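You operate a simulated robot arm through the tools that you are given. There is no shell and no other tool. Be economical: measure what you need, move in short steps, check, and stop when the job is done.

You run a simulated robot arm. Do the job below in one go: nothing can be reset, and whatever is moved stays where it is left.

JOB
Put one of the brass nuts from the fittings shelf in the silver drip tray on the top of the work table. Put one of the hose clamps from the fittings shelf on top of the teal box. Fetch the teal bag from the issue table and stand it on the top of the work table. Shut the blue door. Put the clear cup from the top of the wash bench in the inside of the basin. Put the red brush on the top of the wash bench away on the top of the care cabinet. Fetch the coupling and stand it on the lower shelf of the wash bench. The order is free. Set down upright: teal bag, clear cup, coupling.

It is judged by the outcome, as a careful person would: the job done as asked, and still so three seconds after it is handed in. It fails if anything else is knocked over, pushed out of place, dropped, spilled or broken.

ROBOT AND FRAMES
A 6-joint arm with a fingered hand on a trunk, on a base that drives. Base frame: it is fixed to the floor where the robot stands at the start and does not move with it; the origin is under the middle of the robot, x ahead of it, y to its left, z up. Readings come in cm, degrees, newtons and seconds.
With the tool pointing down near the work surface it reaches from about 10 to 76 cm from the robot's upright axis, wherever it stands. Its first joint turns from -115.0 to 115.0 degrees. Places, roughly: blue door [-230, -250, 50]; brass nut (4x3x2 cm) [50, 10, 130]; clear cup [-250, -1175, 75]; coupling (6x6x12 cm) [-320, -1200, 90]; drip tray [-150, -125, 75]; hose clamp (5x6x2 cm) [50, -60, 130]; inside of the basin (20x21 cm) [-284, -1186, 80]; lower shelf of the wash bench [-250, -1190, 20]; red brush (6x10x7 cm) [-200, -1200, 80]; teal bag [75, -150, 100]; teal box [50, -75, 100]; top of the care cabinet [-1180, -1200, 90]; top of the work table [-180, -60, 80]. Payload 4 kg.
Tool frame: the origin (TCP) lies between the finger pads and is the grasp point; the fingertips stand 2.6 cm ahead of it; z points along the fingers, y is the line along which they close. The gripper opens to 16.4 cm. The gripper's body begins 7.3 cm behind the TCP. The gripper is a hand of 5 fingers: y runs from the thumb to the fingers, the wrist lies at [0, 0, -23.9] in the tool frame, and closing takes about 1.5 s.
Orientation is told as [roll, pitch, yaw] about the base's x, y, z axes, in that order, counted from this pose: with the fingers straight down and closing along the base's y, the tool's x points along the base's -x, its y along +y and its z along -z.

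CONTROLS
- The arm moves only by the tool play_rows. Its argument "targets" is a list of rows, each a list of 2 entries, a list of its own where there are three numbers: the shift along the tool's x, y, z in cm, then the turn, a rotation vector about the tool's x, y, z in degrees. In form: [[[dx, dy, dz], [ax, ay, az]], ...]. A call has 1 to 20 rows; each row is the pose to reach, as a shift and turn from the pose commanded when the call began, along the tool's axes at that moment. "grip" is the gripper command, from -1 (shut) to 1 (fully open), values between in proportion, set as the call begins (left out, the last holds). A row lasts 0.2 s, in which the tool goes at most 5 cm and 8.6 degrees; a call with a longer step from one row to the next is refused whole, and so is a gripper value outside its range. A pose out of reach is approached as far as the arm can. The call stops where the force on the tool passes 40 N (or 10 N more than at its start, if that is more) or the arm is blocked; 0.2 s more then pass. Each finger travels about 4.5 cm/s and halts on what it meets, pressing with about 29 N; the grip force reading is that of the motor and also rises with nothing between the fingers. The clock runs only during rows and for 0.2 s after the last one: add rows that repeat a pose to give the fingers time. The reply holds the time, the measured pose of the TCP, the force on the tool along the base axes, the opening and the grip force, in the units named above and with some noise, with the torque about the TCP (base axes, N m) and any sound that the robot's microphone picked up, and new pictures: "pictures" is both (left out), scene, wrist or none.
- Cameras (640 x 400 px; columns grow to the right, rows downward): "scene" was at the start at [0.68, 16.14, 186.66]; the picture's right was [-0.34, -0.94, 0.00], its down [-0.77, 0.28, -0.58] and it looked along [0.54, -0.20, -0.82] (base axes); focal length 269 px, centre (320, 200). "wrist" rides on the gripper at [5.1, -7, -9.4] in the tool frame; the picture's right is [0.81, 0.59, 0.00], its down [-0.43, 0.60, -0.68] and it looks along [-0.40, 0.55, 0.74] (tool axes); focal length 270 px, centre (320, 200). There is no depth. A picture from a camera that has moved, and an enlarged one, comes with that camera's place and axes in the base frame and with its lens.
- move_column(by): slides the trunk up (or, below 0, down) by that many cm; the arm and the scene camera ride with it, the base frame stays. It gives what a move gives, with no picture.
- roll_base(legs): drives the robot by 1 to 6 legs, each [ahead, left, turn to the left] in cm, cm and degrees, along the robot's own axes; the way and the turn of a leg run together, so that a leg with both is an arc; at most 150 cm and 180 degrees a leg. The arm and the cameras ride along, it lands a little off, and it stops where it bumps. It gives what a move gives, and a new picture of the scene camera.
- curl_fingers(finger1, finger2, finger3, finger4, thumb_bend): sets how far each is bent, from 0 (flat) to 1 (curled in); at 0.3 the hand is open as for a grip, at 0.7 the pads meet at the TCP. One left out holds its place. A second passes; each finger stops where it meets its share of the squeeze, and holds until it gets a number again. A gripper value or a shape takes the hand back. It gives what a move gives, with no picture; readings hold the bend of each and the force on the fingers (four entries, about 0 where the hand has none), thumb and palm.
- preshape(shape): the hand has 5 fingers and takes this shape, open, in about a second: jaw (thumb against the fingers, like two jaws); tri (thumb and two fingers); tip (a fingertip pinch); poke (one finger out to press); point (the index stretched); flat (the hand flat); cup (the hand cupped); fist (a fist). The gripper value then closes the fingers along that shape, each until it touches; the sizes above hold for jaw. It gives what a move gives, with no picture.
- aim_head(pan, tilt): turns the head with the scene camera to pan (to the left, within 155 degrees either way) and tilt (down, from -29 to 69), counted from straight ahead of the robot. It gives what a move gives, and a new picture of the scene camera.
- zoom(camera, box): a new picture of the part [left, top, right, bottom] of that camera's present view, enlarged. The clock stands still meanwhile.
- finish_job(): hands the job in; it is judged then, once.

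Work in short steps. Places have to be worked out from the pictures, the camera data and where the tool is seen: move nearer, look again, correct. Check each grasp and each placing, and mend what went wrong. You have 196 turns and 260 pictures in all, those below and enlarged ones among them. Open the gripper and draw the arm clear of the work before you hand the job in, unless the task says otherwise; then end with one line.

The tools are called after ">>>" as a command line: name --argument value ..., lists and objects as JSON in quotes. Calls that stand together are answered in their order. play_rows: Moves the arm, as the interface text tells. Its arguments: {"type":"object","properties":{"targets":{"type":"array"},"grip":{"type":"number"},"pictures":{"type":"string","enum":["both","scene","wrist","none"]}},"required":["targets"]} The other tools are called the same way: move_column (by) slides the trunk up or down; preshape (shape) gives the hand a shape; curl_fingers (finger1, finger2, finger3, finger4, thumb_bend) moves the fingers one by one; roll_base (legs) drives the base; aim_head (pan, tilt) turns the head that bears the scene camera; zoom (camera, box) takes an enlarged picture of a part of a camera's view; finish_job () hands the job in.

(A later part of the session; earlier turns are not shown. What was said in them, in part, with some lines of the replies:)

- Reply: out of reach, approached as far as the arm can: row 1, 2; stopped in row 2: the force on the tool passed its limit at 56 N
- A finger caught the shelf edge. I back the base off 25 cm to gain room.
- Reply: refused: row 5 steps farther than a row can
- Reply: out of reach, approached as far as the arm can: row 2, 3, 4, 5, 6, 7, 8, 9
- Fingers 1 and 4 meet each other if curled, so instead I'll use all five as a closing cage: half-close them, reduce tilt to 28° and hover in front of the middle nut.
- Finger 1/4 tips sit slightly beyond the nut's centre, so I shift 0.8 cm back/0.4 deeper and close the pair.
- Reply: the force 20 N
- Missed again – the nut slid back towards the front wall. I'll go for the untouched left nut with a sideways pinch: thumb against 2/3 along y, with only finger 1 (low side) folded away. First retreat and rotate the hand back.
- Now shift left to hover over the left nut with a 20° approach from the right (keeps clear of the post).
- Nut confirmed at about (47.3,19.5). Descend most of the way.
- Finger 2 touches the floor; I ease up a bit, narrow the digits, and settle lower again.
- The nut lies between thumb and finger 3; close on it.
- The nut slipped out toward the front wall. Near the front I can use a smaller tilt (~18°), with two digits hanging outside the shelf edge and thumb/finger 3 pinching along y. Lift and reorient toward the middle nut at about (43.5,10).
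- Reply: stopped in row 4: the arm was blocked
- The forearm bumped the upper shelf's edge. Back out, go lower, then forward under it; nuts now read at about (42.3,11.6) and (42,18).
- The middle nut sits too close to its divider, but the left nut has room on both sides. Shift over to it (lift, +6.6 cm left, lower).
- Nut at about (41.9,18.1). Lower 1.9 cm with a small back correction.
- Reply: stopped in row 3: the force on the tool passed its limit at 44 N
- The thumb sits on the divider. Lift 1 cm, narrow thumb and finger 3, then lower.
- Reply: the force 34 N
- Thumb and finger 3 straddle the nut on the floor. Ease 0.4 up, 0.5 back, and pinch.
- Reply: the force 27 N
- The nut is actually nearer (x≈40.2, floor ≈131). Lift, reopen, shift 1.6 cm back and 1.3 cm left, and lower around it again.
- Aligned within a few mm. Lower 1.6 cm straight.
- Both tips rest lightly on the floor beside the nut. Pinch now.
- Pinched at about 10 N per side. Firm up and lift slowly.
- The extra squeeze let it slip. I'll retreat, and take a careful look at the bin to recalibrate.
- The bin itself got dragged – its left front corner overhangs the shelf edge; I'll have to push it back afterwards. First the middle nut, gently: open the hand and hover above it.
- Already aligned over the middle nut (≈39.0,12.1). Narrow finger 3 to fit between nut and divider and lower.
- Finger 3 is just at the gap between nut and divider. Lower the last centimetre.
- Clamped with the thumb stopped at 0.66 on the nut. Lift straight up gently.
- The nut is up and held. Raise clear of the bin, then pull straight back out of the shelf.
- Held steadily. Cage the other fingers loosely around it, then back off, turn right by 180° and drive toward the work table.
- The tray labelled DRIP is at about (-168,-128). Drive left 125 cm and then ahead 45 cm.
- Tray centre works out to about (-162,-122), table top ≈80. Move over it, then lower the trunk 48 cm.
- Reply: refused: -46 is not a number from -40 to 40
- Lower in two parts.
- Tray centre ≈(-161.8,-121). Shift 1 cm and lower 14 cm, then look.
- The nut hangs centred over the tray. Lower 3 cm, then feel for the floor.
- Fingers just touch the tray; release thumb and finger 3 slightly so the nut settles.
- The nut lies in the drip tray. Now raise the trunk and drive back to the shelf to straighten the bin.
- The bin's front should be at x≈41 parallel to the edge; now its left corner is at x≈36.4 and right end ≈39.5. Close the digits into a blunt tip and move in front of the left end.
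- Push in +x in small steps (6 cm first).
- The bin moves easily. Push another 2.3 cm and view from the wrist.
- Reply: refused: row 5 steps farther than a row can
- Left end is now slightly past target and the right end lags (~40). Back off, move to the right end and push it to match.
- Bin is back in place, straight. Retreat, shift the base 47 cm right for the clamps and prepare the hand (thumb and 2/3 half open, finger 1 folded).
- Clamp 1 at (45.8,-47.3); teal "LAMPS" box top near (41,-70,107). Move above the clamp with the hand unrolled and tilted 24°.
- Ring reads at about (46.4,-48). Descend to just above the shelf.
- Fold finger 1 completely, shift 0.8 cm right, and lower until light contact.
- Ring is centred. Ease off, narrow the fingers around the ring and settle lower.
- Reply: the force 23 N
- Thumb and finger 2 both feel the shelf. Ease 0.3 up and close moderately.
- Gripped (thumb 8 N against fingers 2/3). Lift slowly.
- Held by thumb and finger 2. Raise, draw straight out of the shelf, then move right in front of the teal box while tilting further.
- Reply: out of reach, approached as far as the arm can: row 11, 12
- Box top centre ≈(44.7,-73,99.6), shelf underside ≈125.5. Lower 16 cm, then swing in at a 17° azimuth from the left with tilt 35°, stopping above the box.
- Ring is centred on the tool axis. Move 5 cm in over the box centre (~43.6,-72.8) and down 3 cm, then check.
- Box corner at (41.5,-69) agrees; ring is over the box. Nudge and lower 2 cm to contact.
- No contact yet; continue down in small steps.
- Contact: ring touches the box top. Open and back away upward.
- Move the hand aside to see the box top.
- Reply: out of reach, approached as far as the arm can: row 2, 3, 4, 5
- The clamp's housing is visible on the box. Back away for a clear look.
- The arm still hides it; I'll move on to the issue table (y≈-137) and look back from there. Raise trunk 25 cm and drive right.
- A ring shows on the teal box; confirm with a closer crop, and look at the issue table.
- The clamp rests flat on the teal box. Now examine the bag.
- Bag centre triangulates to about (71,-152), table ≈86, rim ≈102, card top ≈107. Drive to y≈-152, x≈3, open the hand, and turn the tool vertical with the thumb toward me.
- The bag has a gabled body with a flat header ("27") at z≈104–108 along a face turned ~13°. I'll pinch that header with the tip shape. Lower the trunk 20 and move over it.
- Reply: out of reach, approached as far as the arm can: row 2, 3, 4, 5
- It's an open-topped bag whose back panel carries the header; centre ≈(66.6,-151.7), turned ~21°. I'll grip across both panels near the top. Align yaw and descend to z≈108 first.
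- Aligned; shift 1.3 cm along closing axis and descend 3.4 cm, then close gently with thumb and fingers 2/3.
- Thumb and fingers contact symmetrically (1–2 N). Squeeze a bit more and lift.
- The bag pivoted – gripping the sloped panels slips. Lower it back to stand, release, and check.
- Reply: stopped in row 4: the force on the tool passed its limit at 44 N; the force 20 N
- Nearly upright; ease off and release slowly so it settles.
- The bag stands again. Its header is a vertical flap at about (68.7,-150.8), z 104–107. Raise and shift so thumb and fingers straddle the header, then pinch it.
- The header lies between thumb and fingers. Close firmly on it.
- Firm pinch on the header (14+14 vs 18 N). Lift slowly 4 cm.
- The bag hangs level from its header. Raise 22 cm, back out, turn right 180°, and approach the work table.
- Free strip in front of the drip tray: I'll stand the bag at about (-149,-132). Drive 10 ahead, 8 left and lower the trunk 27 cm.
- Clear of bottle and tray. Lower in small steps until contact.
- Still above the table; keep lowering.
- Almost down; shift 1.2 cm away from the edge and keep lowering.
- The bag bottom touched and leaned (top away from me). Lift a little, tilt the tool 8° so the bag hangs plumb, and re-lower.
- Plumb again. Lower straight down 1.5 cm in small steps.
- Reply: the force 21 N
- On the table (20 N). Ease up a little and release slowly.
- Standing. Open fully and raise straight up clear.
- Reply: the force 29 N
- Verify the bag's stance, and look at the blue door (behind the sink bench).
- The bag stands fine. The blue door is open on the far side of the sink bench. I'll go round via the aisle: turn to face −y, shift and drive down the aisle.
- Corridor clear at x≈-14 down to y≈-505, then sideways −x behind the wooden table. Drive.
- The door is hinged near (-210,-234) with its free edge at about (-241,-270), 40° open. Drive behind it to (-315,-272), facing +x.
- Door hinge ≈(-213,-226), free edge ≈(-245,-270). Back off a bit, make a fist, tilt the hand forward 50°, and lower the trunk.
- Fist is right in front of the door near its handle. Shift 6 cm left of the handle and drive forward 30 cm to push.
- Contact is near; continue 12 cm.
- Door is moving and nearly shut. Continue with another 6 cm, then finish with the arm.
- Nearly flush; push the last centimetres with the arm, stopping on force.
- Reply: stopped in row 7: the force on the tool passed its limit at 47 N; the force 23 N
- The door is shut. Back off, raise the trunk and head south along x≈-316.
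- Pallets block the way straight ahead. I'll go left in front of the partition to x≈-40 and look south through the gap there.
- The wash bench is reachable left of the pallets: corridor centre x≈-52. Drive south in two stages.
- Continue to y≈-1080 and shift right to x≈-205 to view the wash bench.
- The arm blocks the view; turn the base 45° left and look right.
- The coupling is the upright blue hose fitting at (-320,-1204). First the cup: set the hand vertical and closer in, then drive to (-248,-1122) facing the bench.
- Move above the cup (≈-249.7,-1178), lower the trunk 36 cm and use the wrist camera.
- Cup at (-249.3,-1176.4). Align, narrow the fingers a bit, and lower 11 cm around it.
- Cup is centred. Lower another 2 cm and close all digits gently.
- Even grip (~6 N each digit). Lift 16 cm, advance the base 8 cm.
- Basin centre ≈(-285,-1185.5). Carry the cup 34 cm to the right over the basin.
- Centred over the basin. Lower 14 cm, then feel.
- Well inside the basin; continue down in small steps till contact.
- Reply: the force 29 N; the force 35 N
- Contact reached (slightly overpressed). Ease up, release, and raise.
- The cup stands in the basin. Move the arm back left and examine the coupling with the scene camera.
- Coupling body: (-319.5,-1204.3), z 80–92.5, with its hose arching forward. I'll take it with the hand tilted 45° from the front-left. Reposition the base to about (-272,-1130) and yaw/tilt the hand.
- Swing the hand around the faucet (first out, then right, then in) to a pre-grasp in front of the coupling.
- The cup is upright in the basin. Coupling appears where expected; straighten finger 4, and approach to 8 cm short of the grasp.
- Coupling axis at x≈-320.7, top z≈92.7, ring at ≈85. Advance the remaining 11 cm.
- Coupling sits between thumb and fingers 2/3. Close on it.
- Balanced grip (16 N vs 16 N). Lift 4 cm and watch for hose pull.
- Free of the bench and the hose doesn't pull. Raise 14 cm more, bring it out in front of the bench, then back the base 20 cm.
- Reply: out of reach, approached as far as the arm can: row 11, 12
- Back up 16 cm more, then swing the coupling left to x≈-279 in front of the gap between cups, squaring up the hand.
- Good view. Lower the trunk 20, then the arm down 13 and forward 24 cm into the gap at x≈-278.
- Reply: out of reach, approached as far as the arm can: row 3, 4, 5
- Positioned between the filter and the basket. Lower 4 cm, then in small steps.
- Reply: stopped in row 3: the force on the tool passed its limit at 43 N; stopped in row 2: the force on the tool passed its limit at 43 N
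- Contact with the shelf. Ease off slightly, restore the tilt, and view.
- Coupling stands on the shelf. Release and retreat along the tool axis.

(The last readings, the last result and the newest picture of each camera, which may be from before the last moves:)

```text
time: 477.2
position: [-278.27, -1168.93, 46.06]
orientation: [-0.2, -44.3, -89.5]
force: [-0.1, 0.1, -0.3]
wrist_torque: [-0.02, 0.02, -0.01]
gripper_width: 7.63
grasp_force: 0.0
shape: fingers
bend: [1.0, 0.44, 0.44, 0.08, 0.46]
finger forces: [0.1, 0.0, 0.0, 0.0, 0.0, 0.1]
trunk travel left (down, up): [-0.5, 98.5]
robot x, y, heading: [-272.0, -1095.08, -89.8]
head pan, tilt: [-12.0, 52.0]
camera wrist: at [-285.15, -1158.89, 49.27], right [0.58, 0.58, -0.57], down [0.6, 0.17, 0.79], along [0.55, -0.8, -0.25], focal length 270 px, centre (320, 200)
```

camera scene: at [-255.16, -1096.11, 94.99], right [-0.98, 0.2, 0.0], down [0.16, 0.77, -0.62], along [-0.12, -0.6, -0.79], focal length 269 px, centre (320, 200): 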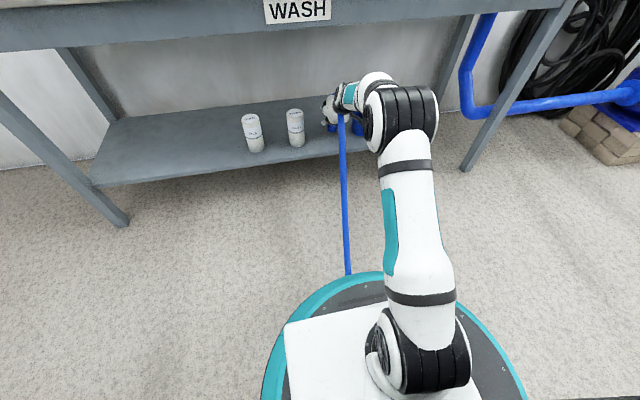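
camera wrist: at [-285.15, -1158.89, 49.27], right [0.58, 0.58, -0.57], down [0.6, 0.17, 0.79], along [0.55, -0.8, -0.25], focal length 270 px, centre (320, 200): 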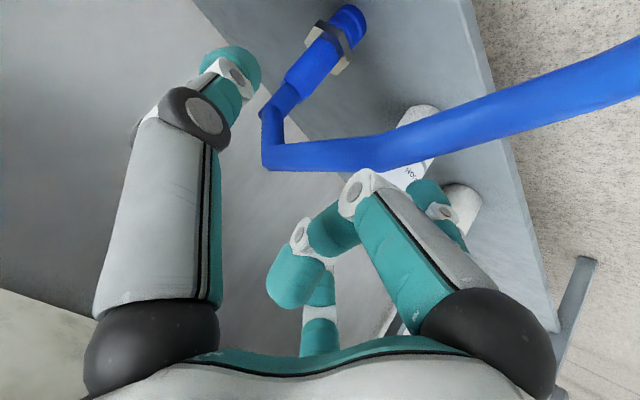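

The coupling stands upright on the lower shelf. Now the brush: raise the trunk, retract and yaw the hand (thumb to far side), and shift base left.

>>> move_column --by 40

>>> curl_fingers --finger1 0.36 --finger2 0.42 --finger3 0.42 --finger4 0.36 --thumb_bend 0.42

>>> play_rows --targets '[[[3.2, 0, -3.1], [0, 0, 0]], [[6.4, 0, -6.2], [0, 0, -8]], [[9.6, 0, -9.3], [0, 0, -16]], [[10.7, 0, -10.4], [0, 0, -24]], [[10.7, 0, -10.4], [0, 0, -32]], [[10.7, 0, -10.4], [0, 0, -40]], [[10.7, 0, -10.4], [0, 0, -48]], [[10.7, 0, -10.4], [0, 0, -56]], [[10.7, 0, -10.4], [0, 0, -64]], [[10.7, 0, -10.4], [0, 0, -72]], [[10.7, 0, -10.4], [0, 0, -80]], [[10.7, 0, -10.4], [0, 0, -88]], [[10.7, 0, -10.4], [0, 0, -90]], [[10.7, 0, -10.4], [0, 0, -90]]]' --pictures "none"

>>> move_column --by 22

>>> roll_base --legs '[[0, 76, 0], [30, 0, 0]]'

```text
time: 479.4
position: [-278.12, -1168.23, 70.04]
orientation: [0.0, -43.0, -89.6]
force: [-1.5, 24.6, -0.9]
wrist_torque: [0.05, -0.12, 0.65]
gripper_width: 7.62
grasp_force: 12.5
shape: fingers
bend: [1.0, 0.44, 0.5, 0.7, 0.46]
finger forces: [0.1, 0.0, 13.9, 11.5, 0.0, 0.1]
trunk travel left (down, up): [-25.2, 73.8]
robot x, y, heading: [-272.23, -1094.66, -89.7]
head pan, tilt: [-12.0, 52.0]
stopped: the force on the tool passed its limit at 48 N (the readings are from after the stop); the commanded pose is now the measured one
```

```text
time: 479.9
position: [-278.03, -1167.97, 69.74]
orientation: [0.3, -42.7, -89.6]
force: [-0.3, 24.6, 4.3]
wrist_torque: [0.07, -0.02, 0.6]
gripper_width: 5.13
grasp_force: 11.8
shape: fingers
bend: [0.53, 0.42, 0.47, 0.67, 0.42]
finger forces: [0.0, 0.1, 13.0, 10.6, 0.0, 0.0]
trunk travel left (down, up): [-25.2, 73.8]
robot x, y, heading: [-271.69, -1094.41, -89.8]
head pan, tilt: [-12.0, 52.0]
stopped: the force on the tool passed its limit at 41 N (the readings are from after the stop); the commanded pose is now the measured one
```

```text
time: 482.9
position: [-273.7, -1153.5, 69.36]
orientation: [-43.2, 1.8, -1.6]
force: [-0.2, 0.8, -0.5]
wrist_torque: [0.02, -0.03, -0.01]
gripper_width: 7.04
grasp_force: 0.0
shape: fingers
bend: [0.36, 0.42, 0.42, 0.36, 0.42]
finger forces: [0.0, 0.0, 0.0, 0.1, 0.0, 0.0]
out of reach, approached as far as the arm can: row 8, 9, 10, 11, 12, 13
trunk travel left (down, up): [-25.2, 73.8]
robot x, y, heading: [-271.84, -1094.16, -90.0]
head pan, tilt: [-12.0, 52.0]
```

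```text
time: 485.2
position: [-273.77, -1153.56, 91.4]
orientation: [-43.2, 1.7, -1.6]
force: [-0.6, 0.0, 0.6]
wrist_torque: [0.03, 0.02, -0.01]
gripper_width: 6.99
grasp_force: 0.0
shape: fingers
bend: [0.36, 0.42, 0.42, 0.36, 0.42]
finger forces: [0.1, 0.0, 0.0, 0.0, 0.0, 0.0]
trunk travel left (down, up): [-47.2, 51.8]
robot x, y, heading: [-271.89, -1094.86, -89.8]
head pan, tilt: [-12.0, 52.0]
```

```text
time: 490.9
position: [-196.15, -1182.59, 91.44]
orientation: [-43.1, 1.7, -1.3]
force: [0.4, 0.4, 0.1]
wrist_torque: [0.01, -0.02, -0.01]
gripper_width: 7.0
grasp_force: 0.0
shape: fingers
bend: [0.36, 0.42, 0.42, 0.36, 0.42]
finger forces: [0.0, 0.0, 0.0, 0.0, 0.1, 0.0]
trunk travel left (down, up): [-47.2, 51.8]
robot x, y, heading: [-194.93, -1123.48, -89.4]
head pan, tilt: [-12.0, 52.0]
camera scene: at [-178.1, -1124.81, 141.69], right [-0.98, 0.2, 0.0], down [0.15, 0.77, -0.62], along [-0.12, -0.6, -0.79], focal length 269 px, centre (320, 200)
```

scene: 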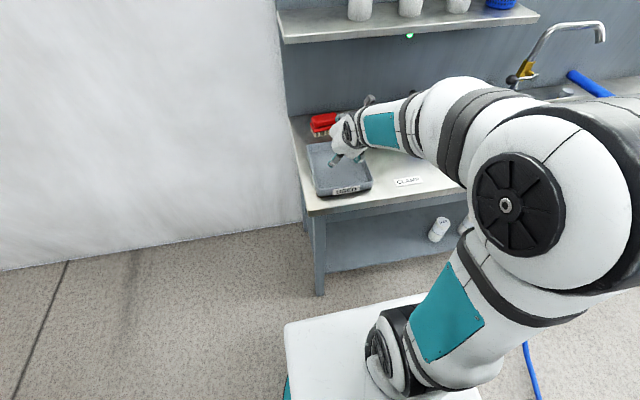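

(The hand had brushed the bench's underside during that raise; I'll check the bench items afterwards.) Reduce tilt to 30° and look at the brush with the wrist camera.

>>> play_rows --targets '[[[0, -1, -2], [-6, 0, 0]], [[0, -2, -4], [-13, 0, 0]], [[0, -2, -4], [-13, 0, 0]]]' --pictures "wrist"

```text
time: 491.8
position: [-194.63, -1181.06, 95.54]
orientation: [-30.1, 2.2, -1.7]
force: [0.6, -0.8, 0.8]
wrist_torque: [0.03, 0.0, -0.02]
gripper_width: 7.02
grasp_force: 0.1
shape: fingers
bend: [0.36, 0.42, 0.42, 0.36, 0.42]
finger forces: [0.1, 0.0, 0.1, 0.0, 0.0, 0.0]
out of reach, approached as far as the arm can: row 1, 2, 3
trunk travel left (down, up): [-47.2, 51.8]
robot x, y, heading: [-194.71, -1123.6, -89.4]
head pan, tilt: [-12.0, 52.0]
camera wrist: at [-199.2, -1182.32, 107.31], right [-0.8, 0.53, -0.27], down [0.47, 0.84, 0.27], along [0.37, 0.09, -0.93], focal length 270 px, centre (320, 200)
```

wrist: 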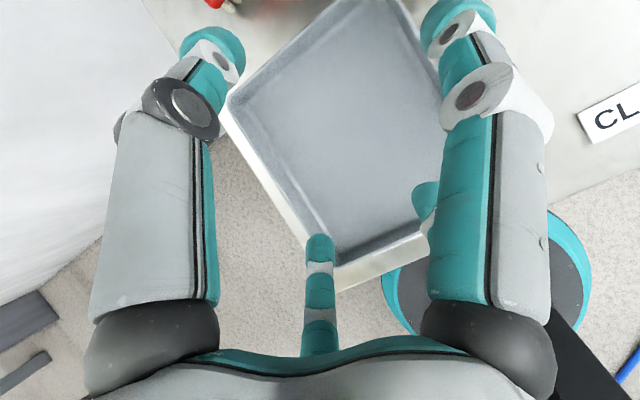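

The brush is just ahead. Advance 13 cm at this height and look again.

>>> play_rows --targets '[[[0, -3.75, 2.2], [0, 0, 0]], [[0, -7.5, 4.3], [0, 0, 0]], [[0, -11.3, 6.5], [0, 0, 0]], [[0, -11.3, 6.5], [0, 0, 0]]]' --pictures "wrist"

```text
time: 492.8
position: [-193.67, -1194.53, 95.51]
orientation: [-30.3, 2.1, -1.7]
force: [-0.3, -0.6, -0.3]
wrist_torque: [0.03, 0.02, 0.01]
gripper_width: 6.98
grasp_force: 0.1
shape: fingers
bend: [0.36, 0.42, 0.42, 0.36, 0.42]
finger forces: [0.0, 0.1, 0.1, 0.0, 0.1, 0.0]
out of reach, approached as far as the arm can: row 1, 2, 3, 4
trunk travel left (down, up): [-47.2, 51.8]
robot x, y, heading: [-195.29, -1123.9, -89.1]
head pan, tilt: [-12.0, 52.0]
camera wrist: at [-198.23, -1195.67, 107.25], right [-0.8, 0.53, -0.27], down [0.47, 0.84, 0.27], along [0.37, 0.09, -0.93], focal length 270 px, centre (320, 200)
```

wrist: 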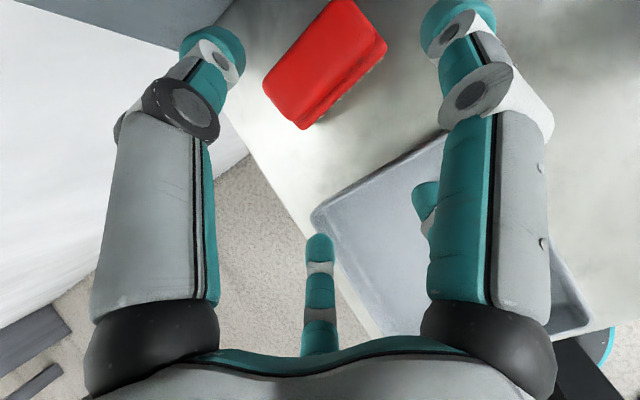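

Brush top at (-196.1,-1201.9), turned ~13°. Adjust finger openings and descend most of the way.

>>> curl_fingers --finger1 0.38 --finger4 0.38 --finger2 0.46 --finger3 0.46 --thumb_bend 0.46

>>> play_rows --targets '[[[0.8, -0.4, 3], [0, 0, 0]], [[1.6, -0.8, 6], [0, 0, 0]], [[2.4, -0.9, 9], [0, 0, 0]], [[2.4, -0.9, 9], [0, 0, 0]]]' --pictures "wrist"

```text
time: 493.8
position: [-193.61, -1194.38, 95.6]
orientation: [-30.3, 2.1, -1.9]
force: [-0.4, 0.3, -0.6]
wrist_torque: [0.01, -0.01, -0.02]
gripper_width: 6.36
grasp_force: 0.1
shape: fingers
bend: [0.38, 0.46, 0.46, 0.38, 0.46]
finger forces: [0.1, 0.0, 0.0, 0.0, 0.0, 0.0]
trunk travel left (down, up): [-47.2, 51.8]
robot x, y, heading: [-194.96, -1123.8, -89.4]
head pan, tilt: [-12.0, 52.0]
```

```text
time: 494.8
position: [-195.06, -1199.32, 88.23]
orientation: [-30.4, 2.4, -2.3]
force: [-0.5, -0.6, 0.4]
wrist_torque: [0.01, 0.0, 0.01]
gripper_width: 6.4
grasp_force: 0.0
shape: fingers
bend: [0.38, 0.46, 0.46, 0.38, 0.46]
finger forces: [0.0, 0.0, 0.1, 0.0, 0.0, 0.1]
out of reach, approached as far as the arm can: row 1, 2, 3, 4
trunk travel left (down, up): [-47.2, 51.8]
robot x, y, heading: [-194.67, -1124.0, -89.2]
head pan, tilt: [-12.0, 52.0]
camera wrist: at [-199.61, -1200.38, 99.95], right [-0.8, 0.54, -0.26], down [0.48, 0.84, 0.26], along [0.36, 0.09, -0.93], focal length 270 px, centre (320, 200)
```

wrist: 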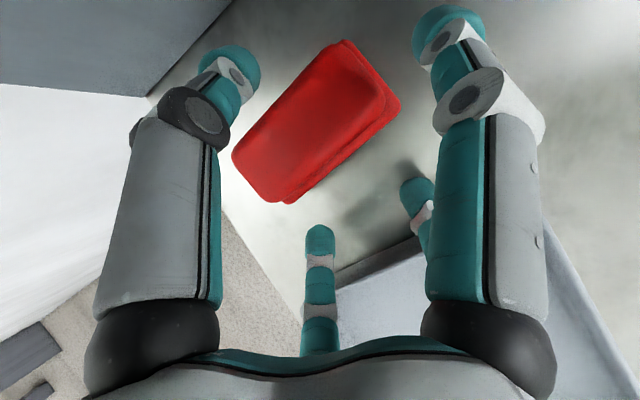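

Aligned over the brush. Descend the last 3 cm.

>>> play_rows --targets '[[[0.7, -0.3, 1.2], [0, 0, 0]], [[1.4, -0.5, 2.4], [0, 0, 0]], [[1.6, -0.6, 3.2], [0, 0, 0]], [[1.6, -0.6, 3.2], [0, 0, 0]]]' --pictures "none"

>>> curl_fingers --finger1 0.45 --finger4 0.45 --finger2 0.56 --finger3 0.56 --thumb_bend 0.56

>>> zoom --camera "wrist" --box '[0, 0, 640, 400]'

```text
time: 495.8
position: [-195.23, -1201.03, 85.64]
orientation: [-30.6, 2.4, -2.2]
force: [-0.1, 1.3, 5.3]
wrist_torque: [0.2, -0.17, 0.04]
gripper_width: 6.38
grasp_force: 2.7
shape: fingers
bend: [0.38, 0.46, 0.46, 0.38, 0.46]
finger forces: [0.1, 0.0, 5.3, 0.0, 0.0, 0.0]
out of reach, approached as far as the arm can: row 1, 2, 3, 4
trunk travel left (down, up): [-47.2, 51.8]
robot x, y, heading: [-195.1, -1123.7, -89.2]
head pan, tilt: [-12.0, 52.0]
```

```text
time: 496.8
position: [-195.31, -1201.05, 85.63]
orientation: [-30.4, 2.5, -2.3]
force: [0.2, 1.1, 0.5]
wrist_torque: [0.04, -0.07, 0.01]
gripper_width: 4.59
grasp_force: 3.7
shape: fingers
bend: [0.45, 0.55, 0.53, 0.44, 0.54]
finger forces: [0.0, 0.6, 2.9, 0.6, 3.1, 0.0]
trunk travel left (down, up): [-47.2, 51.8]
robot x, y, heading: [-194.91, -1123.65, -89.1]
head pan, tilt: [-12.0, 52.0]
```

```text
1.00 times, centred on (320, 200) of wrist (not enlarged: the box is as wide or as high as the picture)
camera zoom: at [-199.8, -1202.05, 97.32], right [-0.8, 0.54, -0.26], down [0.48, 0.84, 0.26], along [0.36, 0.09, -0.93], focal length 270 px, centre (320, 200)
```

zoom: 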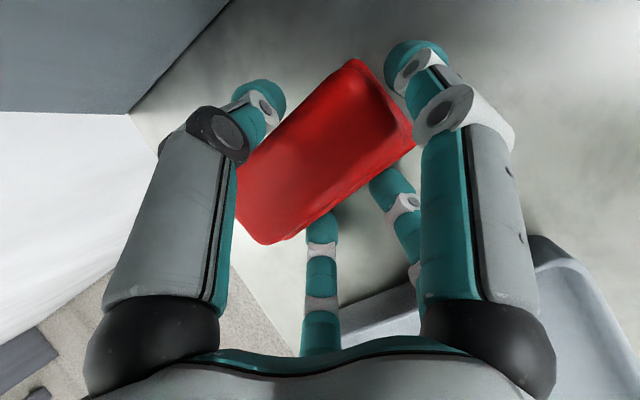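

Contact all round. Squeeze firmly and lift.

>>> curl_fingers --finger1 0.53 --finger4 0.51 --finger2 0.66 --finger3 0.66 --thumb_bend 0.68

>>> play_rows --targets '[[[0, -0.4, -0.7], [0, 0, 0]], [[0, -1, -1.7], [0, 0, 0]], [[0, -2, -3.4], [0, 0, 0]], [[0, -2, -3.4], [0, 0, 0]]]' --pictures "wrist"

```text
time: 497.8
position: [-195.3, -1201.03, 85.83]
orientation: [-30.6, 2.3, -2.3]
force: [-1.9, -3.4, 13.7]
wrist_torque: [-0.06, -0.13, 0.06]
gripper_width: 4.02
grasp_force: 23.6
shape: fingers
bend: [0.49, 0.57, 0.54, 0.46, 0.58]
finger forces: [4.4, 7.8, 7.1, 5.9, 22.3, 0.1]
trunk travel left (down, up): [-47.2, 51.8]
robot x, y, heading: [-195.13, -1123.8, -89.4]
head pan, tilt: [-12.0, 52.0]
```

```text
time: 498.8
position: [-194.23, -1200.96, 89.23]
orientation: [-30.3, 2.3, -2.0]
force: [0.0, 0.5, -1.5]
wrist_torque: [0.03, 0.02, 0.02]
gripper_width: 3.94
grasp_force: 22.4
shape: fingers
bend: [0.49, 0.57, 0.54, 0.46, 0.59]
finger forces: [4.0, 8.1, 9.6, 4.8, 18.0, 0.0]
out of reach, approached as far as the arm can: row 1, 2, 3, 4
trunk travel left (down, up): [-47.2, 51.8]
robot x, y, heading: [-195.03, -1123.76, -89.3]
head pan, tilt: [-12.0, 52.0]
camera wrist: at [-198.77, -1202.04, 100.99], right [-0.8, 0.54, -0.27], down [0.47, 0.84, 0.27], along [0.37, 0.09, -0.93], focal length 270 px, centre (320, 200)
```

wrist: 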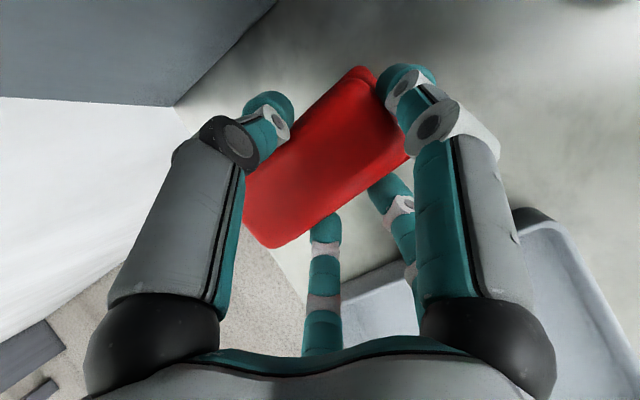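

Brush is held firmly. Raise 3 cm more, back the base out 45 cm, and check the bench.

>>> play_rows --targets '[[[0, 0, -2], [0, 0, 0]], [[0, 0.5, -4], [0, 0, 0]], [[0, 0.5, -4], [0, 0, 0]]]' --pictures "none"

>>> aim_head --pan -60 --tilt 40

>>> roll_base --legs '[[-45, 0, 0]]'

```text
time: 499.6
position: [-193.56, -1198.61, 92.44]
orientation: [-30.4, 2.0, -1.6]
force: [0.0, 0.6, -1.8]
wrist_torque: [0.01, -0.03, 0.01]
gripper_width: 3.98
grasp_force: 22.4
shape: fingers
bend: [0.49, 0.57, 0.54, 0.46, 0.59]
finger forces: [4.0, 8.1, 9.5, 4.9, 18.0, 0.0]
out of reach, approached as far as the arm can: row 1, 2, 3
trunk travel left (down, up): [-47.2, 51.8]
robot x, y, heading: [-195.1, -1123.37, -89.4]
head pan, tilt: [-12.0, 52.0]
```

```text
time: 500.7
position: [-193.55, -1198.5, 92.45]
orientation: [-30.3, 2.0, -1.7]
force: [0.8, 0.2, -1.2]
wrist_torque: [0.02, 0.01, 0.0]
gripper_width: 3.94
grasp_force: 21.7
shape: fingers
bend: [0.49, 0.57, 0.54, 0.46, 0.59]
finger forces: [3.9, 8.1, 9.5, 4.8, 18.0, 0.1]
trunk travel left (down, up): [-47.2, 51.8]
robot x, y, heading: [-195.31, -1123.71, -89.4]
head pan, tilt: [-60.0, 40.0]
camera scene: at [-183.93, -1121.79, 143.37], right [-0.51, 0.86, 0.0], down [0.55, 0.33, -0.77], along [-0.66, -0.39, -0.64], focal length 269 px, centre (320, 200)
```

scene: 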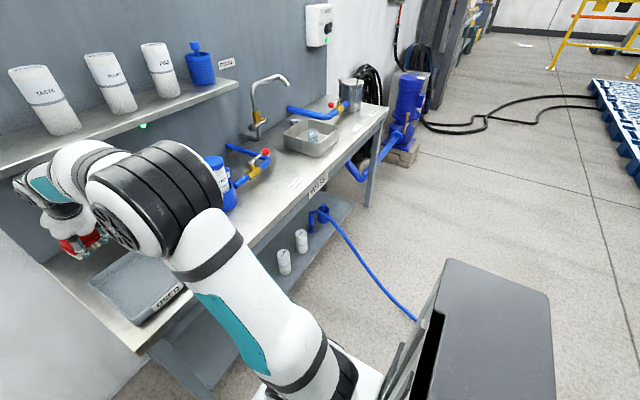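

```text
time: 503.4
position: [-194.45, -1153.71, 92.47]
orientation: [-30.3, 2.0, -2.2]
force: [0.1, 0.4, -0.9]
wrist_torque: [0.0, 0.0, -0.04]
gripper_width: 3.95
grasp_force: 22.4
shape: fingers
bend: [0.49, 0.57, 0.54, 0.46, 0.59]
finger forces: [4.0, 8.2, 9.6, 5.0, 18.0, 0.0]
trunk travel left (down, up): [-47.2, 51.8]
robot x, y, heading: [-195.34, -1079.31, -89.6]
head pan, tilt: [-60.0, 40.0]
camera scene: at [-184.38, -1077.15, 143.37], right [-0.51, 0.86, 0.0], down [0.55, 0.33, -0.77], along [-0.66, -0.39, -0.64], focal length 269 px, centre (320, 200)
```

scene: 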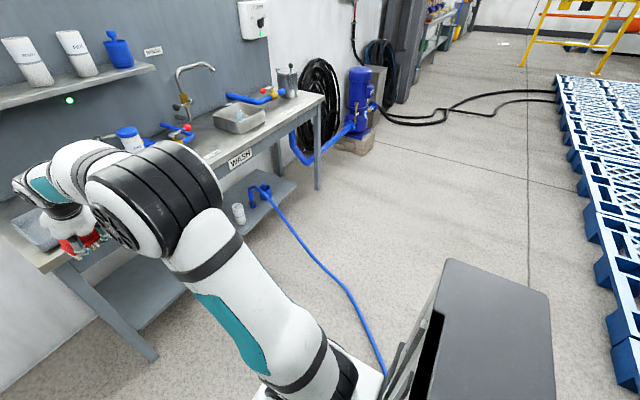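

Zoom to confirm the coupling, cup and neighbours.

>>> zoom --camera "scene" --box '[200, 70, 340, 240]'

```text
2.35 times, centred on (270, 155) of scene
camera zoom: at [-184.38, -1077.15, 143.37], right [-0.51, 0.86, 0.0], down [0.55, 0.33, -0.77], along [-0.66, -0.39, -0.64], focal length 634 px, centre (438, 306)
```

zoom: 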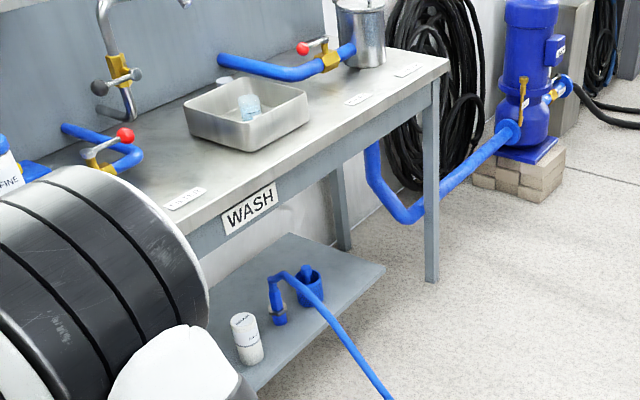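

All good there. The base earlier crossed the hose line without contact, so go west directly: raise 25 cm, turn to face −x and look ahead.

>>> move_column --by 25

>>> roll_base --legs '[[-5, 0, 0], [0, 0, -90.4]]'

>>> aim_head --pan 8 --tilt 14

```text
time: 506.0
position: [-194.47, -1153.84, 117.35]
orientation: [-30.3, 2.0, -2.1]
force: [1.3, 0.3, -1.8]
wrist_torque: [0.02, 0.04, -0.03]
gripper_width: 3.98
grasp_force: 22.0
shape: fingers
bend: [0.49, 0.57, 0.54, 0.46, 0.59]
finger forces: [4.0, 8.0, 9.6, 5.0, 17.9, 0.0]
trunk travel left (down, up): [-72.2, 26.8]
robot x, y, heading: [-195.31, -1078.89, -89.5]
head pan, tilt: [-60.0, 40.0]
```

```text
time: 510.8
position: [-270.31, -1074.08, 117.42]
orientation: [-30.4, 2.1, -92.6]
force: [0.4, -0.2, -1.9]
wrist_torque: [0.0, -0.04, 0.02]
gripper_width: 3.93
grasp_force: 21.5
shape: fingers
bend: [0.49, 0.57, 0.54, 0.47, 0.59]
finger forces: [3.9, 7.3, 9.4, 4.9, 17.4, 0.1]
trunk travel left (down, up): [-72.2, 26.8]
robot x, y, heading: [-195.37, -1073.91, 179.8]
head pan, tilt: [-60.0, 40.0]
camera scene: at [-193.92, -1085.07, 168.37], right [0.87, 0.5, 0.0], down [0.32, -0.56, -0.77], along [-0.38, 0.66, -0.64], focal length 269 px, centre (320, 200)
```

scene: 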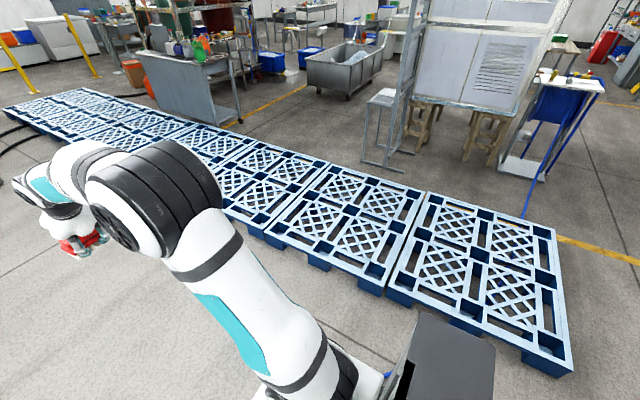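

```text
time: 512.2
position: [-270.21, -1074.1, 117.45]
orientation: [-30.3, 2.0, -92.6]
force: [0.6, -0.3, -1.1]
wrist_torque: [0.0, -0.04, 0.0]
gripper_width: 3.96
grasp_force: 21.3
shape: fingers
bend: [0.49, 0.57, 0.54, 0.47, 0.59]
finger forces: [3.8, 7.3, 9.3, 4.9, 17.4, 0.0]
trunk travel left (down, up): [-72.2, 26.8]
robot x, y, heading: [-195.71, -1074.06, 179.7]
head pan, tilt: [8.0, 14.0]
camera scene: at [-198.94, -1093.72, 172.49], right [-0.14, 0.99, 0.0], down [0.24, 0.03, -0.97], along [-0.96, -0.13, -0.24], focal length 269 px, centre (320, 200)
```

scene: 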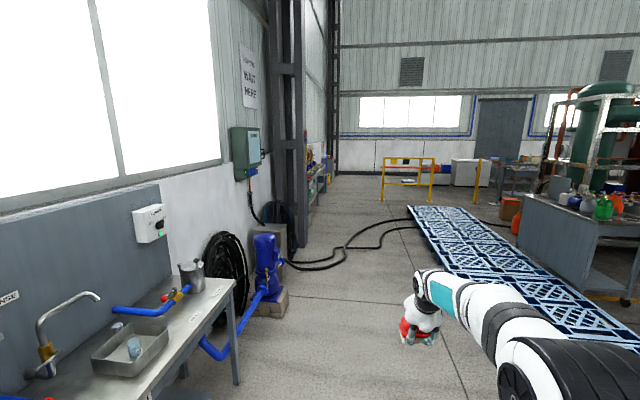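

Path west along y≈-1086 looks open. Drive 300 cm and re-check.

>>> roll_base --legs '[[0, 12, 0.3], [150, 0, 0], [150, 0, 0]]'

```text
time: 527.8
position: [-577.57, -1087.23, 117.38]
orientation: [-30.2, 2.0, -91.2]
force: [0.3, -0.1, -0.9]
wrist_torque: [0.01, 0.01, -0.01]
gripper_width: 3.94
grasp_force: 21.7
shape: fingers
bend: [0.5, 0.57, 0.54, 0.47, 0.59]
finger forces: [3.9, 7.2, 9.3, 5.2, 17.4, 0.0]
trunk travel left (down, up): [-72.2, 26.8]
robot x, y, heading: [-503.03, -1085.2, -178.8]
head pan, tilt: [8.0, 14.0]
camera scene: at [-505.8, -1105.18, 172.49], right [-0.16, 0.99, 0.0], down [0.24, 0.04, -0.97], along [-0.96, -0.16, -0.24], focal length 269 px, centre (320, 200)
```

scene: 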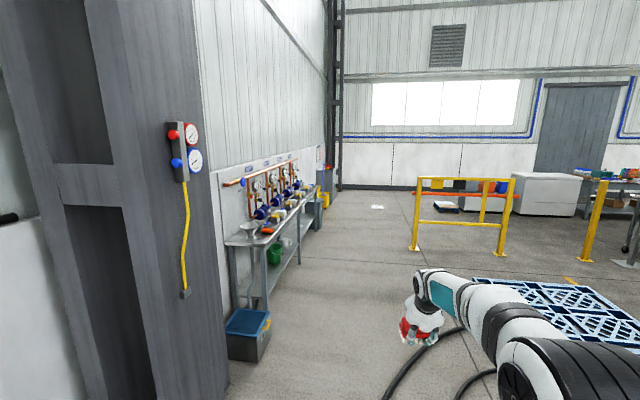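

Continue west over the cables, 300 cm.

>>> roll_base --legs '[[0, 0, -1], [150, 0, 0], [150, 0, 0]]'

```text
time: 542.5
position: [-874.97, -1103.06, 117.52]
orientation: [-30.3, 2.0, -89.0]
force: [-0.3, -0.2, -2.2]
wrist_torque: [-0.02, -0.01, -0.01]
gripper_width: 3.94
grasp_force: 21.5
shape: fingers
bend: [0.5, 0.57, 0.54, 0.47, 0.59]
finger forces: [3.9, 7.3, 9.1, 5.3, 17.4, 0.0]
trunk travel left (down, up): [-72.2, 26.8]
robot x, y, heading: [-800.59, -1098.56, -176.6]
head pan, tilt: [8.0, 14.0]
camera scene: at [-802.61, -1118.2, 172.49], right [-0.2, 0.98, 0.0], down [0.24, 0.05, -0.97], along [-0.95, -0.19, -0.24], focal length 269 px, centre (320, 200)
```

scene: 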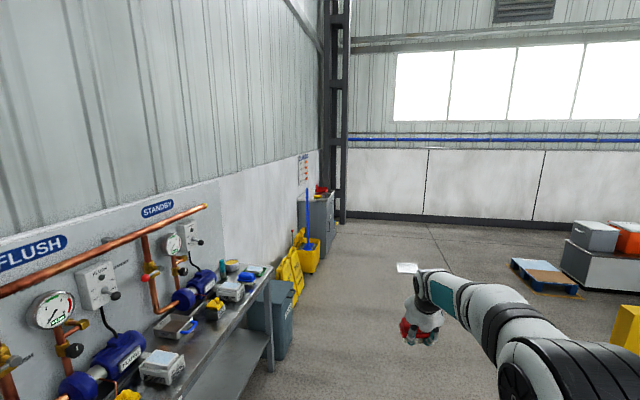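

The care cabinet is the grey one in the corner at about (-1160,-1195) with a mop bucket beside it. Drive closer and look.

>>> roll_base --legs '[[0, 0, -3.4], [140, -4, 0], [140, 0, 0]]'

>>> aim_head --pan 50 --tilt 30

```text
time: 556.5
position: [-1153.92, -1094.47, 117.39]
orientation: [-30.3, 2.0, -93.2]
force: [0.4, 1.0, -0.6]
wrist_torque: [0.0, -0.01, -0.01]
gripper_width: 3.91
grasp_force: 21.4
shape: fingers
bend: [0.5, 0.57, 0.54, 0.47, 0.59]
finger forces: [4.1, 7.2, 9.2, 5.4, 17.3, 0.0]
trunk travel left (down, up): [-72.2, 26.8]
robot x, y, heading: [-1078.89, -1094.86, 179.4]
head pan, tilt: [8.0, 14.0]
camera scene: at [-1082.77, -1114.75, 172.49], right [-0.13, 0.99, 0.0], down [0.24, 0.03, -0.97], along [-0.96, -0.12, -0.24], focal length 269 px, centre (320, 200)
```

scene: 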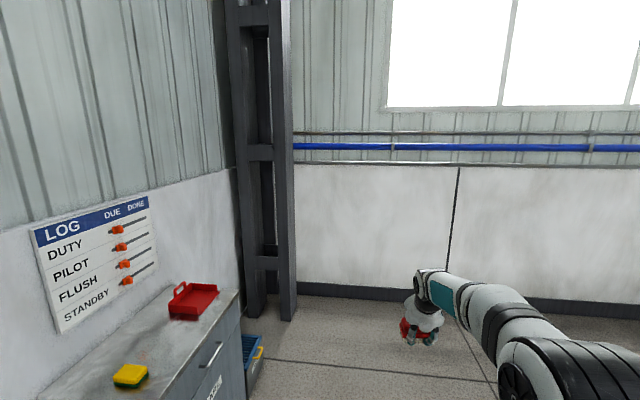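

```text
time: 557.5
position: [-1153.9, -1094.37, 117.48]
orientation: [-30.2, 2.0, -93.2]
force: [0.3, -0.8, -1.9]
wrist_torque: [0.02, -0.04, 0.05]
gripper_width: 3.94
grasp_force: 21.2
shape: fingers
bend: [0.5, 0.57, 0.54, 0.47, 0.59]
finger forces: [4.1, 7.2, 9.3, 5.4, 17.3, 0.1]
trunk travel left (down, up): [-72.2, 26.8]
robot x, y, heading: [-1079.14, -1095.26, 179.3]
head pan, tilt: [50.0, 30.0]
camera scene: at [-1079.38, -1120.41, 169.91], right [-0.76, 0.65, 0.0], down [0.33, 0.38, -0.87], along [-0.57, -0.66, -0.5], focal length 269 px, centre (320, 200)
```

scene: 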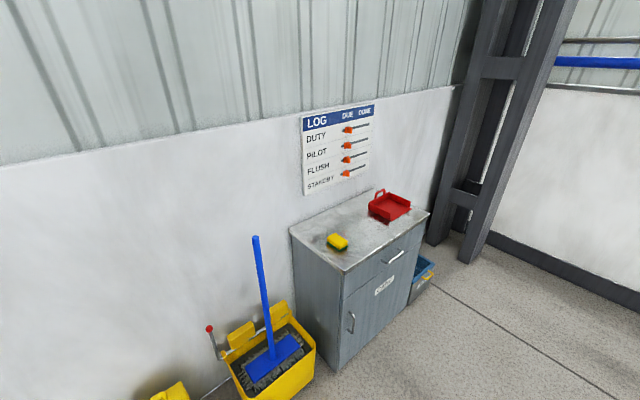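

Cabinet top spans x −1139…−1207, y −1176…−1214 (z≈90), with a sponge at −1150 and red tray at −1191; free space around x≈−1169. Drive there, facing the cabinet.

>>> roll_base --legs '[[88, 0, 0], [0, 0, 90.7], [20, 0, 0]]'

>>> aim_head --pan 10 --tilt 50

```text
time: 567.4
position: [-1163.68, -1188.96, 117.41]
orientation: [-30.2, 2.0, -0.5]
force: [0.5, -0.5, -1.5]
wrist_torque: [0.05, 0.01, 0.01]
gripper_width: 3.95
grasp_force: 20.5
shape: fingers
bend: [0.5, 0.57, 0.54, 0.47, 0.59]
finger forces: [4.0, 6.4, 8.4, 5.4, 16.5, 0.1]
trunk travel left (down, up): [-72.2, 26.8]
robot x, y, heading: [-1166.55, -1114.39, -88.2]
head pan, tilt: [50.0, 30.0]
camera scene: at [-1141.37, -1113.18, 169.9], right [-0.62, -0.79, 0.0], down [-0.39, 0.31, -0.87], along [0.68, -0.53, -0.5], focal length 269 px, centre (320, 200)
```

scene: 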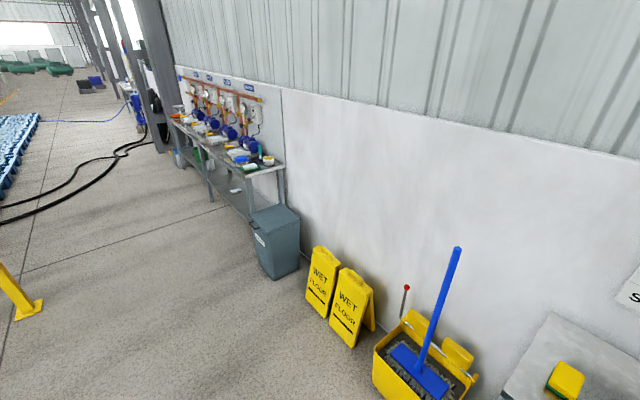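

```text
time: 568.4
position: [-1163.71, -1188.92, 117.51]
orientation: [-30.3, 2.0, -0.5]
force: [-0.1, 0.2, -0.9]
wrist_torque: [0.02, 0.01, 0.0]
gripper_width: 3.94
grasp_force: 19.9
shape: fingers
bend: [0.5, 0.57, 0.54, 0.47, 0.59]
finger forces: [4.1, 6.5, 8.4, 5.4, 16.6, 0.0]
trunk travel left (down, up): [-72.2, 26.8]
robot x, y, heading: [-1166.71, -1113.77, -88.0]
head pan, tilt: [10.0, 50.0]
camera scene: at [-1146.89, -1114.99, 166.96], right [-0.98, -0.21, 0.0], down [-0.16, 0.75, -0.64], along [0.13, -0.63, -0.77], focal length 269 px, centre (320, 200)
```

scene: 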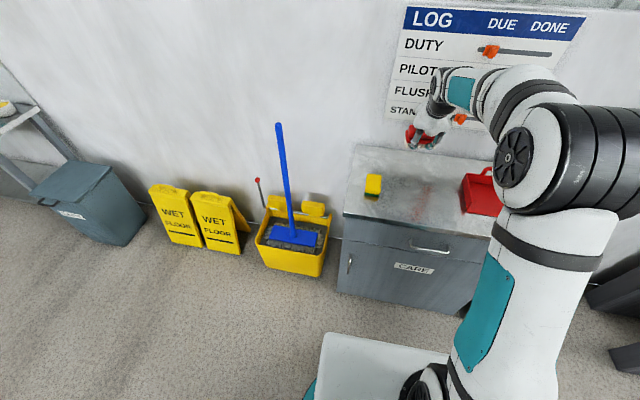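

Free gap centre is x≈-1170. Shift 6 cm right and lower the trunk 18 cm.

>>> roll_base --legs '[[0, -6.3, 0]]'

>>> move_column --by -18

>>> zoom --camera "wrist" --box '[0, 0, 640, 400]'

```text
time: 569.4
position: [-1170.18, -1189.06, 117.35]
orientation: [-30.4, 2.0, -0.5]
force: [-0.5, -0.3, -1.4]
wrist_torque: [0.02, -0.03, 0.04]
gripper_width: 3.93
grasp_force: 20.3
shape: fingers
bend: [0.5, 0.57, 0.54, 0.47, 0.59]
finger forces: [4.1, 6.5, 8.4, 5.6, 16.6, 0.0]
trunk travel left (down, up): [-72.2, 26.8]
robot x, y, heading: [-1173.15, -1114.47, -88.0]
head pan, tilt: [10.0, 50.0]
camera scene: at [-1153.43, -1115.21, 166.98], right [-0.98, -0.21, 0.0], down [-0.16, 0.75, -0.64], along [0.13, -0.63, -0.77], focal length 269 px, centre (320, 200)
```

scene: 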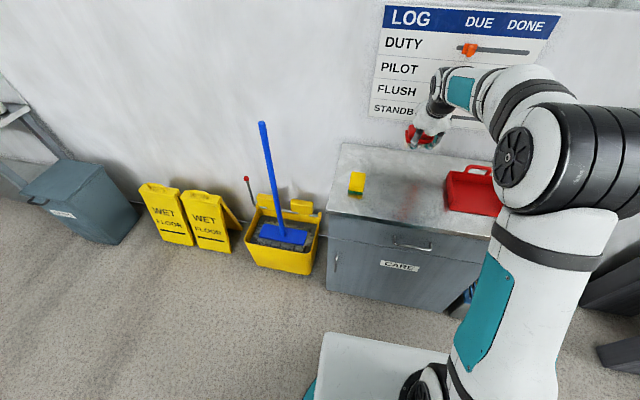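

```text
time: 571.4
position: [-1170.09, -1189.17, 99.52]
orientation: [-30.3, 2.0, -0.4]
force: [0.0, 0.0, -0.9]
wrist_torque: [0.05, -0.01, 0.02]
gripper_width: 3.92
grasp_force: 20.5
shape: fingers
bend: [0.5, 0.57, 0.54, 0.47, 0.59]
finger forces: [4.1, 6.4, 8.4, 5.6, 16.5, 0.0]
trunk travel left (down, up): [-54.2, 44.8]
robot x, y, heading: [-1173.01, -1114.01, -88.0]
head pan, tilt: [10.0, 50.0]
```

```text
1.00 times, centred on (320, 200) of wrist (not enlarged: the box is as wide or as high as the picture)
camera zoom: at [-1174.67, -1190.31, 111.17], right [-0.81, 0.52, -0.27], down [0.45, 0.85, 0.27], along [0.37, 0.1, -0.93], focal length 270 px, centre (320, 200)
```

zoom: 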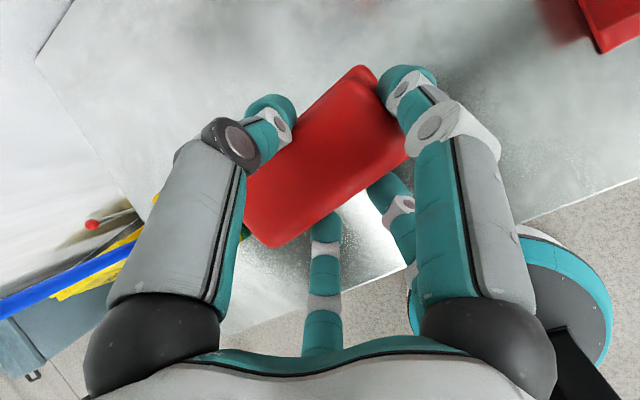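

Clear around. Lower gently to contact.

>>> play_rows --targets '[[[0, 0.5, 0.87], [0, 0, 0]], [[0, 1, 1.73], [0, 0, 0]], [[0, 1.5, 2.6], [0, 0, 0]], [[0, 1.5, 2.6], [0, 0, 0]]]' --pictures "none"

```text
time: 572.4
position: [-1170.24, -1189.01, 96.48]
orientation: [-30.4, 2.1, -0.5]
force: [-0.2, -1.2, -2.2]
wrist_torque: [0.04, 0.0, -0.03]
gripper_width: 3.97
grasp_force: 20.6
shape: fingers
bend: [0.5, 0.57, 0.54, 0.47, 0.59]
finger forces: [4.0, 6.4, 8.4, 5.5, 16.6, 0.0]
trunk travel left (down, up): [-54.2, 44.8]
robot x, y, heading: [-1172.97, -1114.23, -88.0]
head pan, tilt: [10.0, 50.0]
```

No contact yet; another 1.5 cm.

>>> play_rows --targets '[[[0, 0.25, 0.43], [0, 0, 0]], [[0, 0.5, 0.87], [0, 0, 0]], [[0, 0.75, 1.3], [0, 0, 0]], [[0, 0.75, 1.3], [0, 0, 0]]]' --pictures "none"

```text
time: 573.4
position: [-1170.31, -1189.17, 94.93]
orientation: [-30.3, 2.0, -0.6]
force: [-0.4, -0.7, -1.0]
wrist_torque: [0.03, 0.0, 0.0]
gripper_width: 3.93
grasp_force: 20.7
shape: fingers
bend: [0.5, 0.57, 0.54, 0.47, 0.59]
finger forces: [4.0, 6.3, 8.3, 5.5, 16.6, 0.1]
trunk travel left (down, up): [-54.2, 44.8]
robot x, y, heading: [-1172.76, -1114.26, -88.0]
head pan, tilt: [10.0, 50.0]
```

Still none; continue another 2 cm in fine steps.

>>> play_rows --targets '[[[0, 0.25, 0.43], [0, 0, 0]], [[0, 0.5, 0.87], [0, 0, 0]], [[0, 0.75, 1.3], [0, 0, 0]], [[0, 1, 1.73], [0, 0, 0]], [[0, 1, 1.73], [0, 0, 0]]]' --pictures "wrist"

```text
time: 574.6
position: [-1170.39, -1189.12, 92.68]
orientation: [-30.3, 1.9, -0.5]
force: [0.2, -0.6, -1.1]
wrist_torque: [0.02, 0.0, -0.01]
gripper_width: 3.95
grasp_force: 20.0
shape: fingers
bend: [0.5, 0.57, 0.54, 0.47, 0.59]
finger forces: [4.0, 6.4, 8.3, 5.5, 16.6, 0.0]
trunk travel left (down, up): [-54.2, 44.8]
robot x, y, heading: [-1173.12, -1114.19, -88.1]
head pan, tilt: [10.0, 50.0]
camera wrist: at [-1174.92, -1190.36, 104.47], right [-0.81, 0.52, -0.27], down [0.45, 0.85, 0.27], along [0.37, 0.1, -0.93], focal length 270 px, centre (320, 200)
```

wrist: 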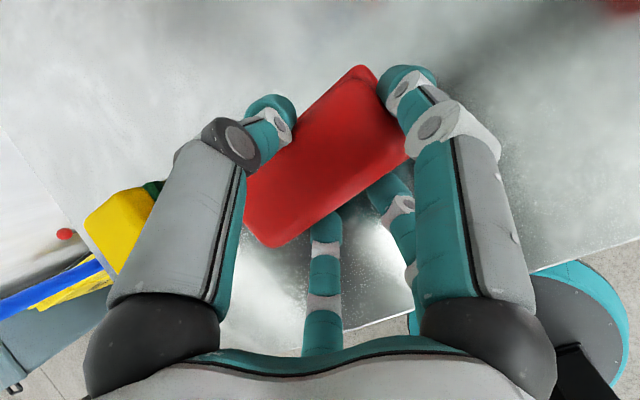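

Continue lowering 2.5 cm.

>>> play_rows --targets '[[[0, 0.3, 0.5], [0, 0, 0]], [[0, 0.6, 1], [0, 0, 0]], [[0, 0.9, 1.5], [0, 0, 0]], [[0, 1.2, 2], [0, 0, 0]], [[0, 1.2, 2], [0, 0, 0]]]' --pictures "none"

```text
time: 575.8
position: [-1170.21, -1189.13, 91.35]
orientation: [-31.1, 2.0, -0.5]
force: [3.8, -1.6, 37.7]
wrist_torque: [-0.22, -0.31, 0.34]
gripper_width: 4.04
grasp_force: 29.7
shape: fingers
bend: [0.49, 0.58, 0.55, 0.46, 0.56]
finger forces: [5.1, 6.9, 9.3, 10.4, 27.6, 0.0]
trunk travel left (down, up): [-54.2, 44.8]
robot x, y, heading: [-1173.47, -1114.35, -87.8]
head pan, tilt: [10.0, 50.0]
```

Contact (37 N). Ease up, release all digits.

>>> play_rows --targets '[[[0, -0.4, -0.7], [0, 0, 0]], [[0, -0.4, -0.7], [0, 0, 0]]]' --pictures "none"

>>> curl_fingers --finger1 0.4 --finger4 0.38 --finger2 0.47 --finger3 0.46 --thumb_bend 0.46

>>> play_rows --targets '[[[0, 0, -2], [0, 0, 0]], [[0, 0, -5], [0, 0, 0]], [[0, 0, -9], [0, 0, 0]], [[0, 0, -12], [0, 0, 0]], [[0, 0, -12], [0, 0, 0]]]' --pictures "wrist"

```text
time: 576.4
position: [-1170.45, -1189.04, 91.45]
orientation: [-30.3, 2.1, -0.5]
force: [4.3, -4.5, 17.6]
wrist_torque: [-0.17, -0.15, 0.13]
gripper_width: 4.02
grasp_force: 23.7
shape: fingers
bend: [0.49, 0.58, 0.55, 0.46, 0.56]
finger forces: [4.1, 7.5, 6.3, 7.1, 22.5, 0.0]
trunk travel left (down, up): [-54.2, 44.8]
robot x, y, heading: [-1173.01, -1114.22, -88.0]
head pan, tilt: [10.0, 50.0]
```

```text
time: 577.4
position: [-1170.46, -1189.01, 91.37]
orientation: [-30.4, 2.0, -0.5]
force: [-0.4, -0.7, 3.6]
wrist_torque: [0.08, -0.04, 0.0]
gripper_width: 6.02
grasp_force: 2.1
shape: fingers
bend: [0.4, 0.48, 0.49, 0.38, 0.46]
finger forces: [0.0, 0.4, 3.7, 0.0, 0.0, 0.0]
trunk travel left (down, up): [-54.2, 44.8]
robot x, y, heading: [-1172.59, -1114.15, -88.0]
head pan, tilt: [10.0, 50.0]
```

```text
time: 578.6
position: [-1169.64, -1182.94, 101.83]
orientation: [-30.3, 2.1, -0.5]
force: [0.3, -0.4, 0.8]
wrist_torque: [0.01, 0.01, -0.01]
gripper_width: 6.0
grasp_force: 0.0
shape: fingers
bend: [0.4, 0.47, 0.46, 0.38, 0.46]
finger forces: [0.0, 0.1, 0.1, 0.1, 0.0, 0.0]
trunk travel left (down, up): [-54.2, 44.8]
robot x, y, heading: [-1172.93, -1114.38, -88.0]
head pan, tilt: [10.0, 50.0]
camera wrist: at [-1174.16, -1184.19, 113.61], right [-0.81, 0.52, -0.27], down [0.45, 0.85, 0.27], along [0.37, 0.1, -0.93], focal length 270 px, centre (320, 200)
```

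wrist: 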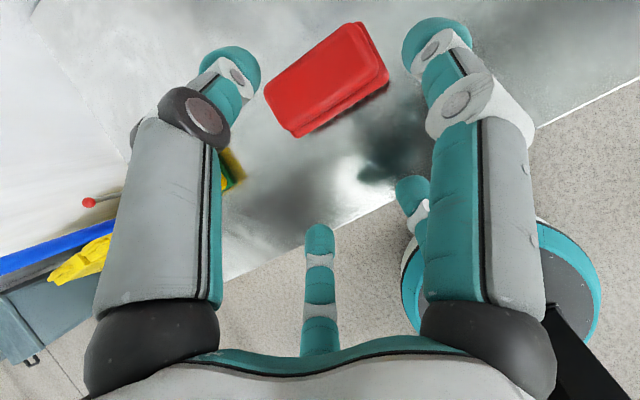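

The brush lies on the cabinet. Raise, open the hand, and back clear.

>>> move_column --by 20

>>> preshape --shape "jaw"

>>> roll_base --legs '[[-40, 0, 0]]'

```text
time: 580.8
position: [-1169.76, -1182.98, 121.85]
orientation: [-30.3, 2.0, -0.5]
force: [0.3, 0.0, 0.5]
wrist_torque: [0.0, -0.01, 0.0]
gripper_width: 5.99
grasp_force: 0.0
shape: fingers
bend: [0.4, 0.47, 0.46, 0.38, 0.46]
finger forces: [0.0, 0.0, 0.0, 0.1, 0.0, 0.1]
trunk travel left (down, up): [-74.2, 24.8]
robot x, y, heading: [-1172.92, -1114.22, -88.0]
head pan, tilt: [10.0, 50.0]
```

```text
time: 581.7
position: [-1169.7, -1183.02, 121.8]
orientation: [-30.3, 2.0, -0.4]
force: [-1.1, -0.6, 0.3]
wrist_torque: [-0.02, 0.02, -0.02]
gripper_width: 16.41
grasp_force: 0.1
shape: jaw
bend: [0.3, 0.3, 0.3, 0.3, 0.3]
finger forces: [0.1, 0.0, 0.0, 0.0, 0.0, 0.0]
trunk travel left (down, up): [-74.2, 24.8]
robot x, y, heading: [-1172.89, -1114.22, -88.2]
head pan, tilt: [10.0, 50.0]
```

```text
time: 584.2
position: [-1170.73, -1142.72, 121.94]
orientation: [-30.4, 2.0, -0.2]
force: [-0.2, -0.4, 1.1]
wrist_torque: [0.0, -0.02, 0.01]
gripper_width: 16.4
grasp_force: 0.0
shape: jaw
bend: [0.3, 0.3, 0.3, 0.3, 0.3]
finger forces: [0.0, 0.0, 0.0, 0.1, 0.0, 0.0]
trunk travel left (down, up): [-74.2, 24.8]
robot x, y, heading: [-1174.68, -1074.22, -87.8]
head pan, tilt: [10.0, 50.0]
camera scene: at [-1154.83, -1074.81, 168.96], right [-0.98, -0.21, 0.0], down [-0.16, 0.75, -0.64], along [0.14, -0.63, -0.77], focal length 269 px, centre (320, 200)
```

scene: 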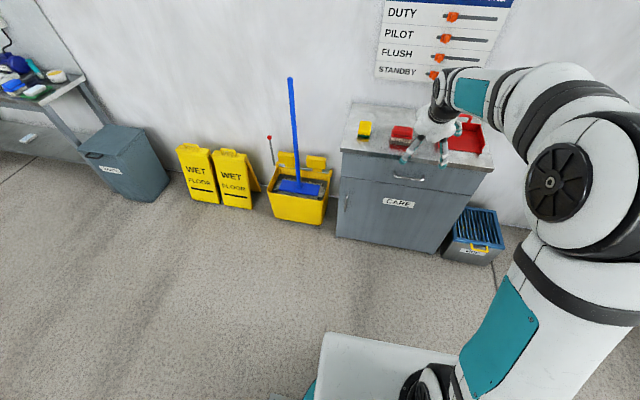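

The brush stands on the care cabinet between the sponge and the red tray, the hand is open and the arm is clear. I hand the job in.

>>> finish_job

```text
The job is handed in.
```

All seven tasks are done and handed in: the nut, clamp, bag, cup, coupling and brush are in place and the blue door is shut. Three slips: I dragged the fittings bin and pushed it back straight but about 1 cm off, the bin's other brass nut has shifted in its compartment, and my hand once hit the wash bench's underside, disturbing nothing visible.
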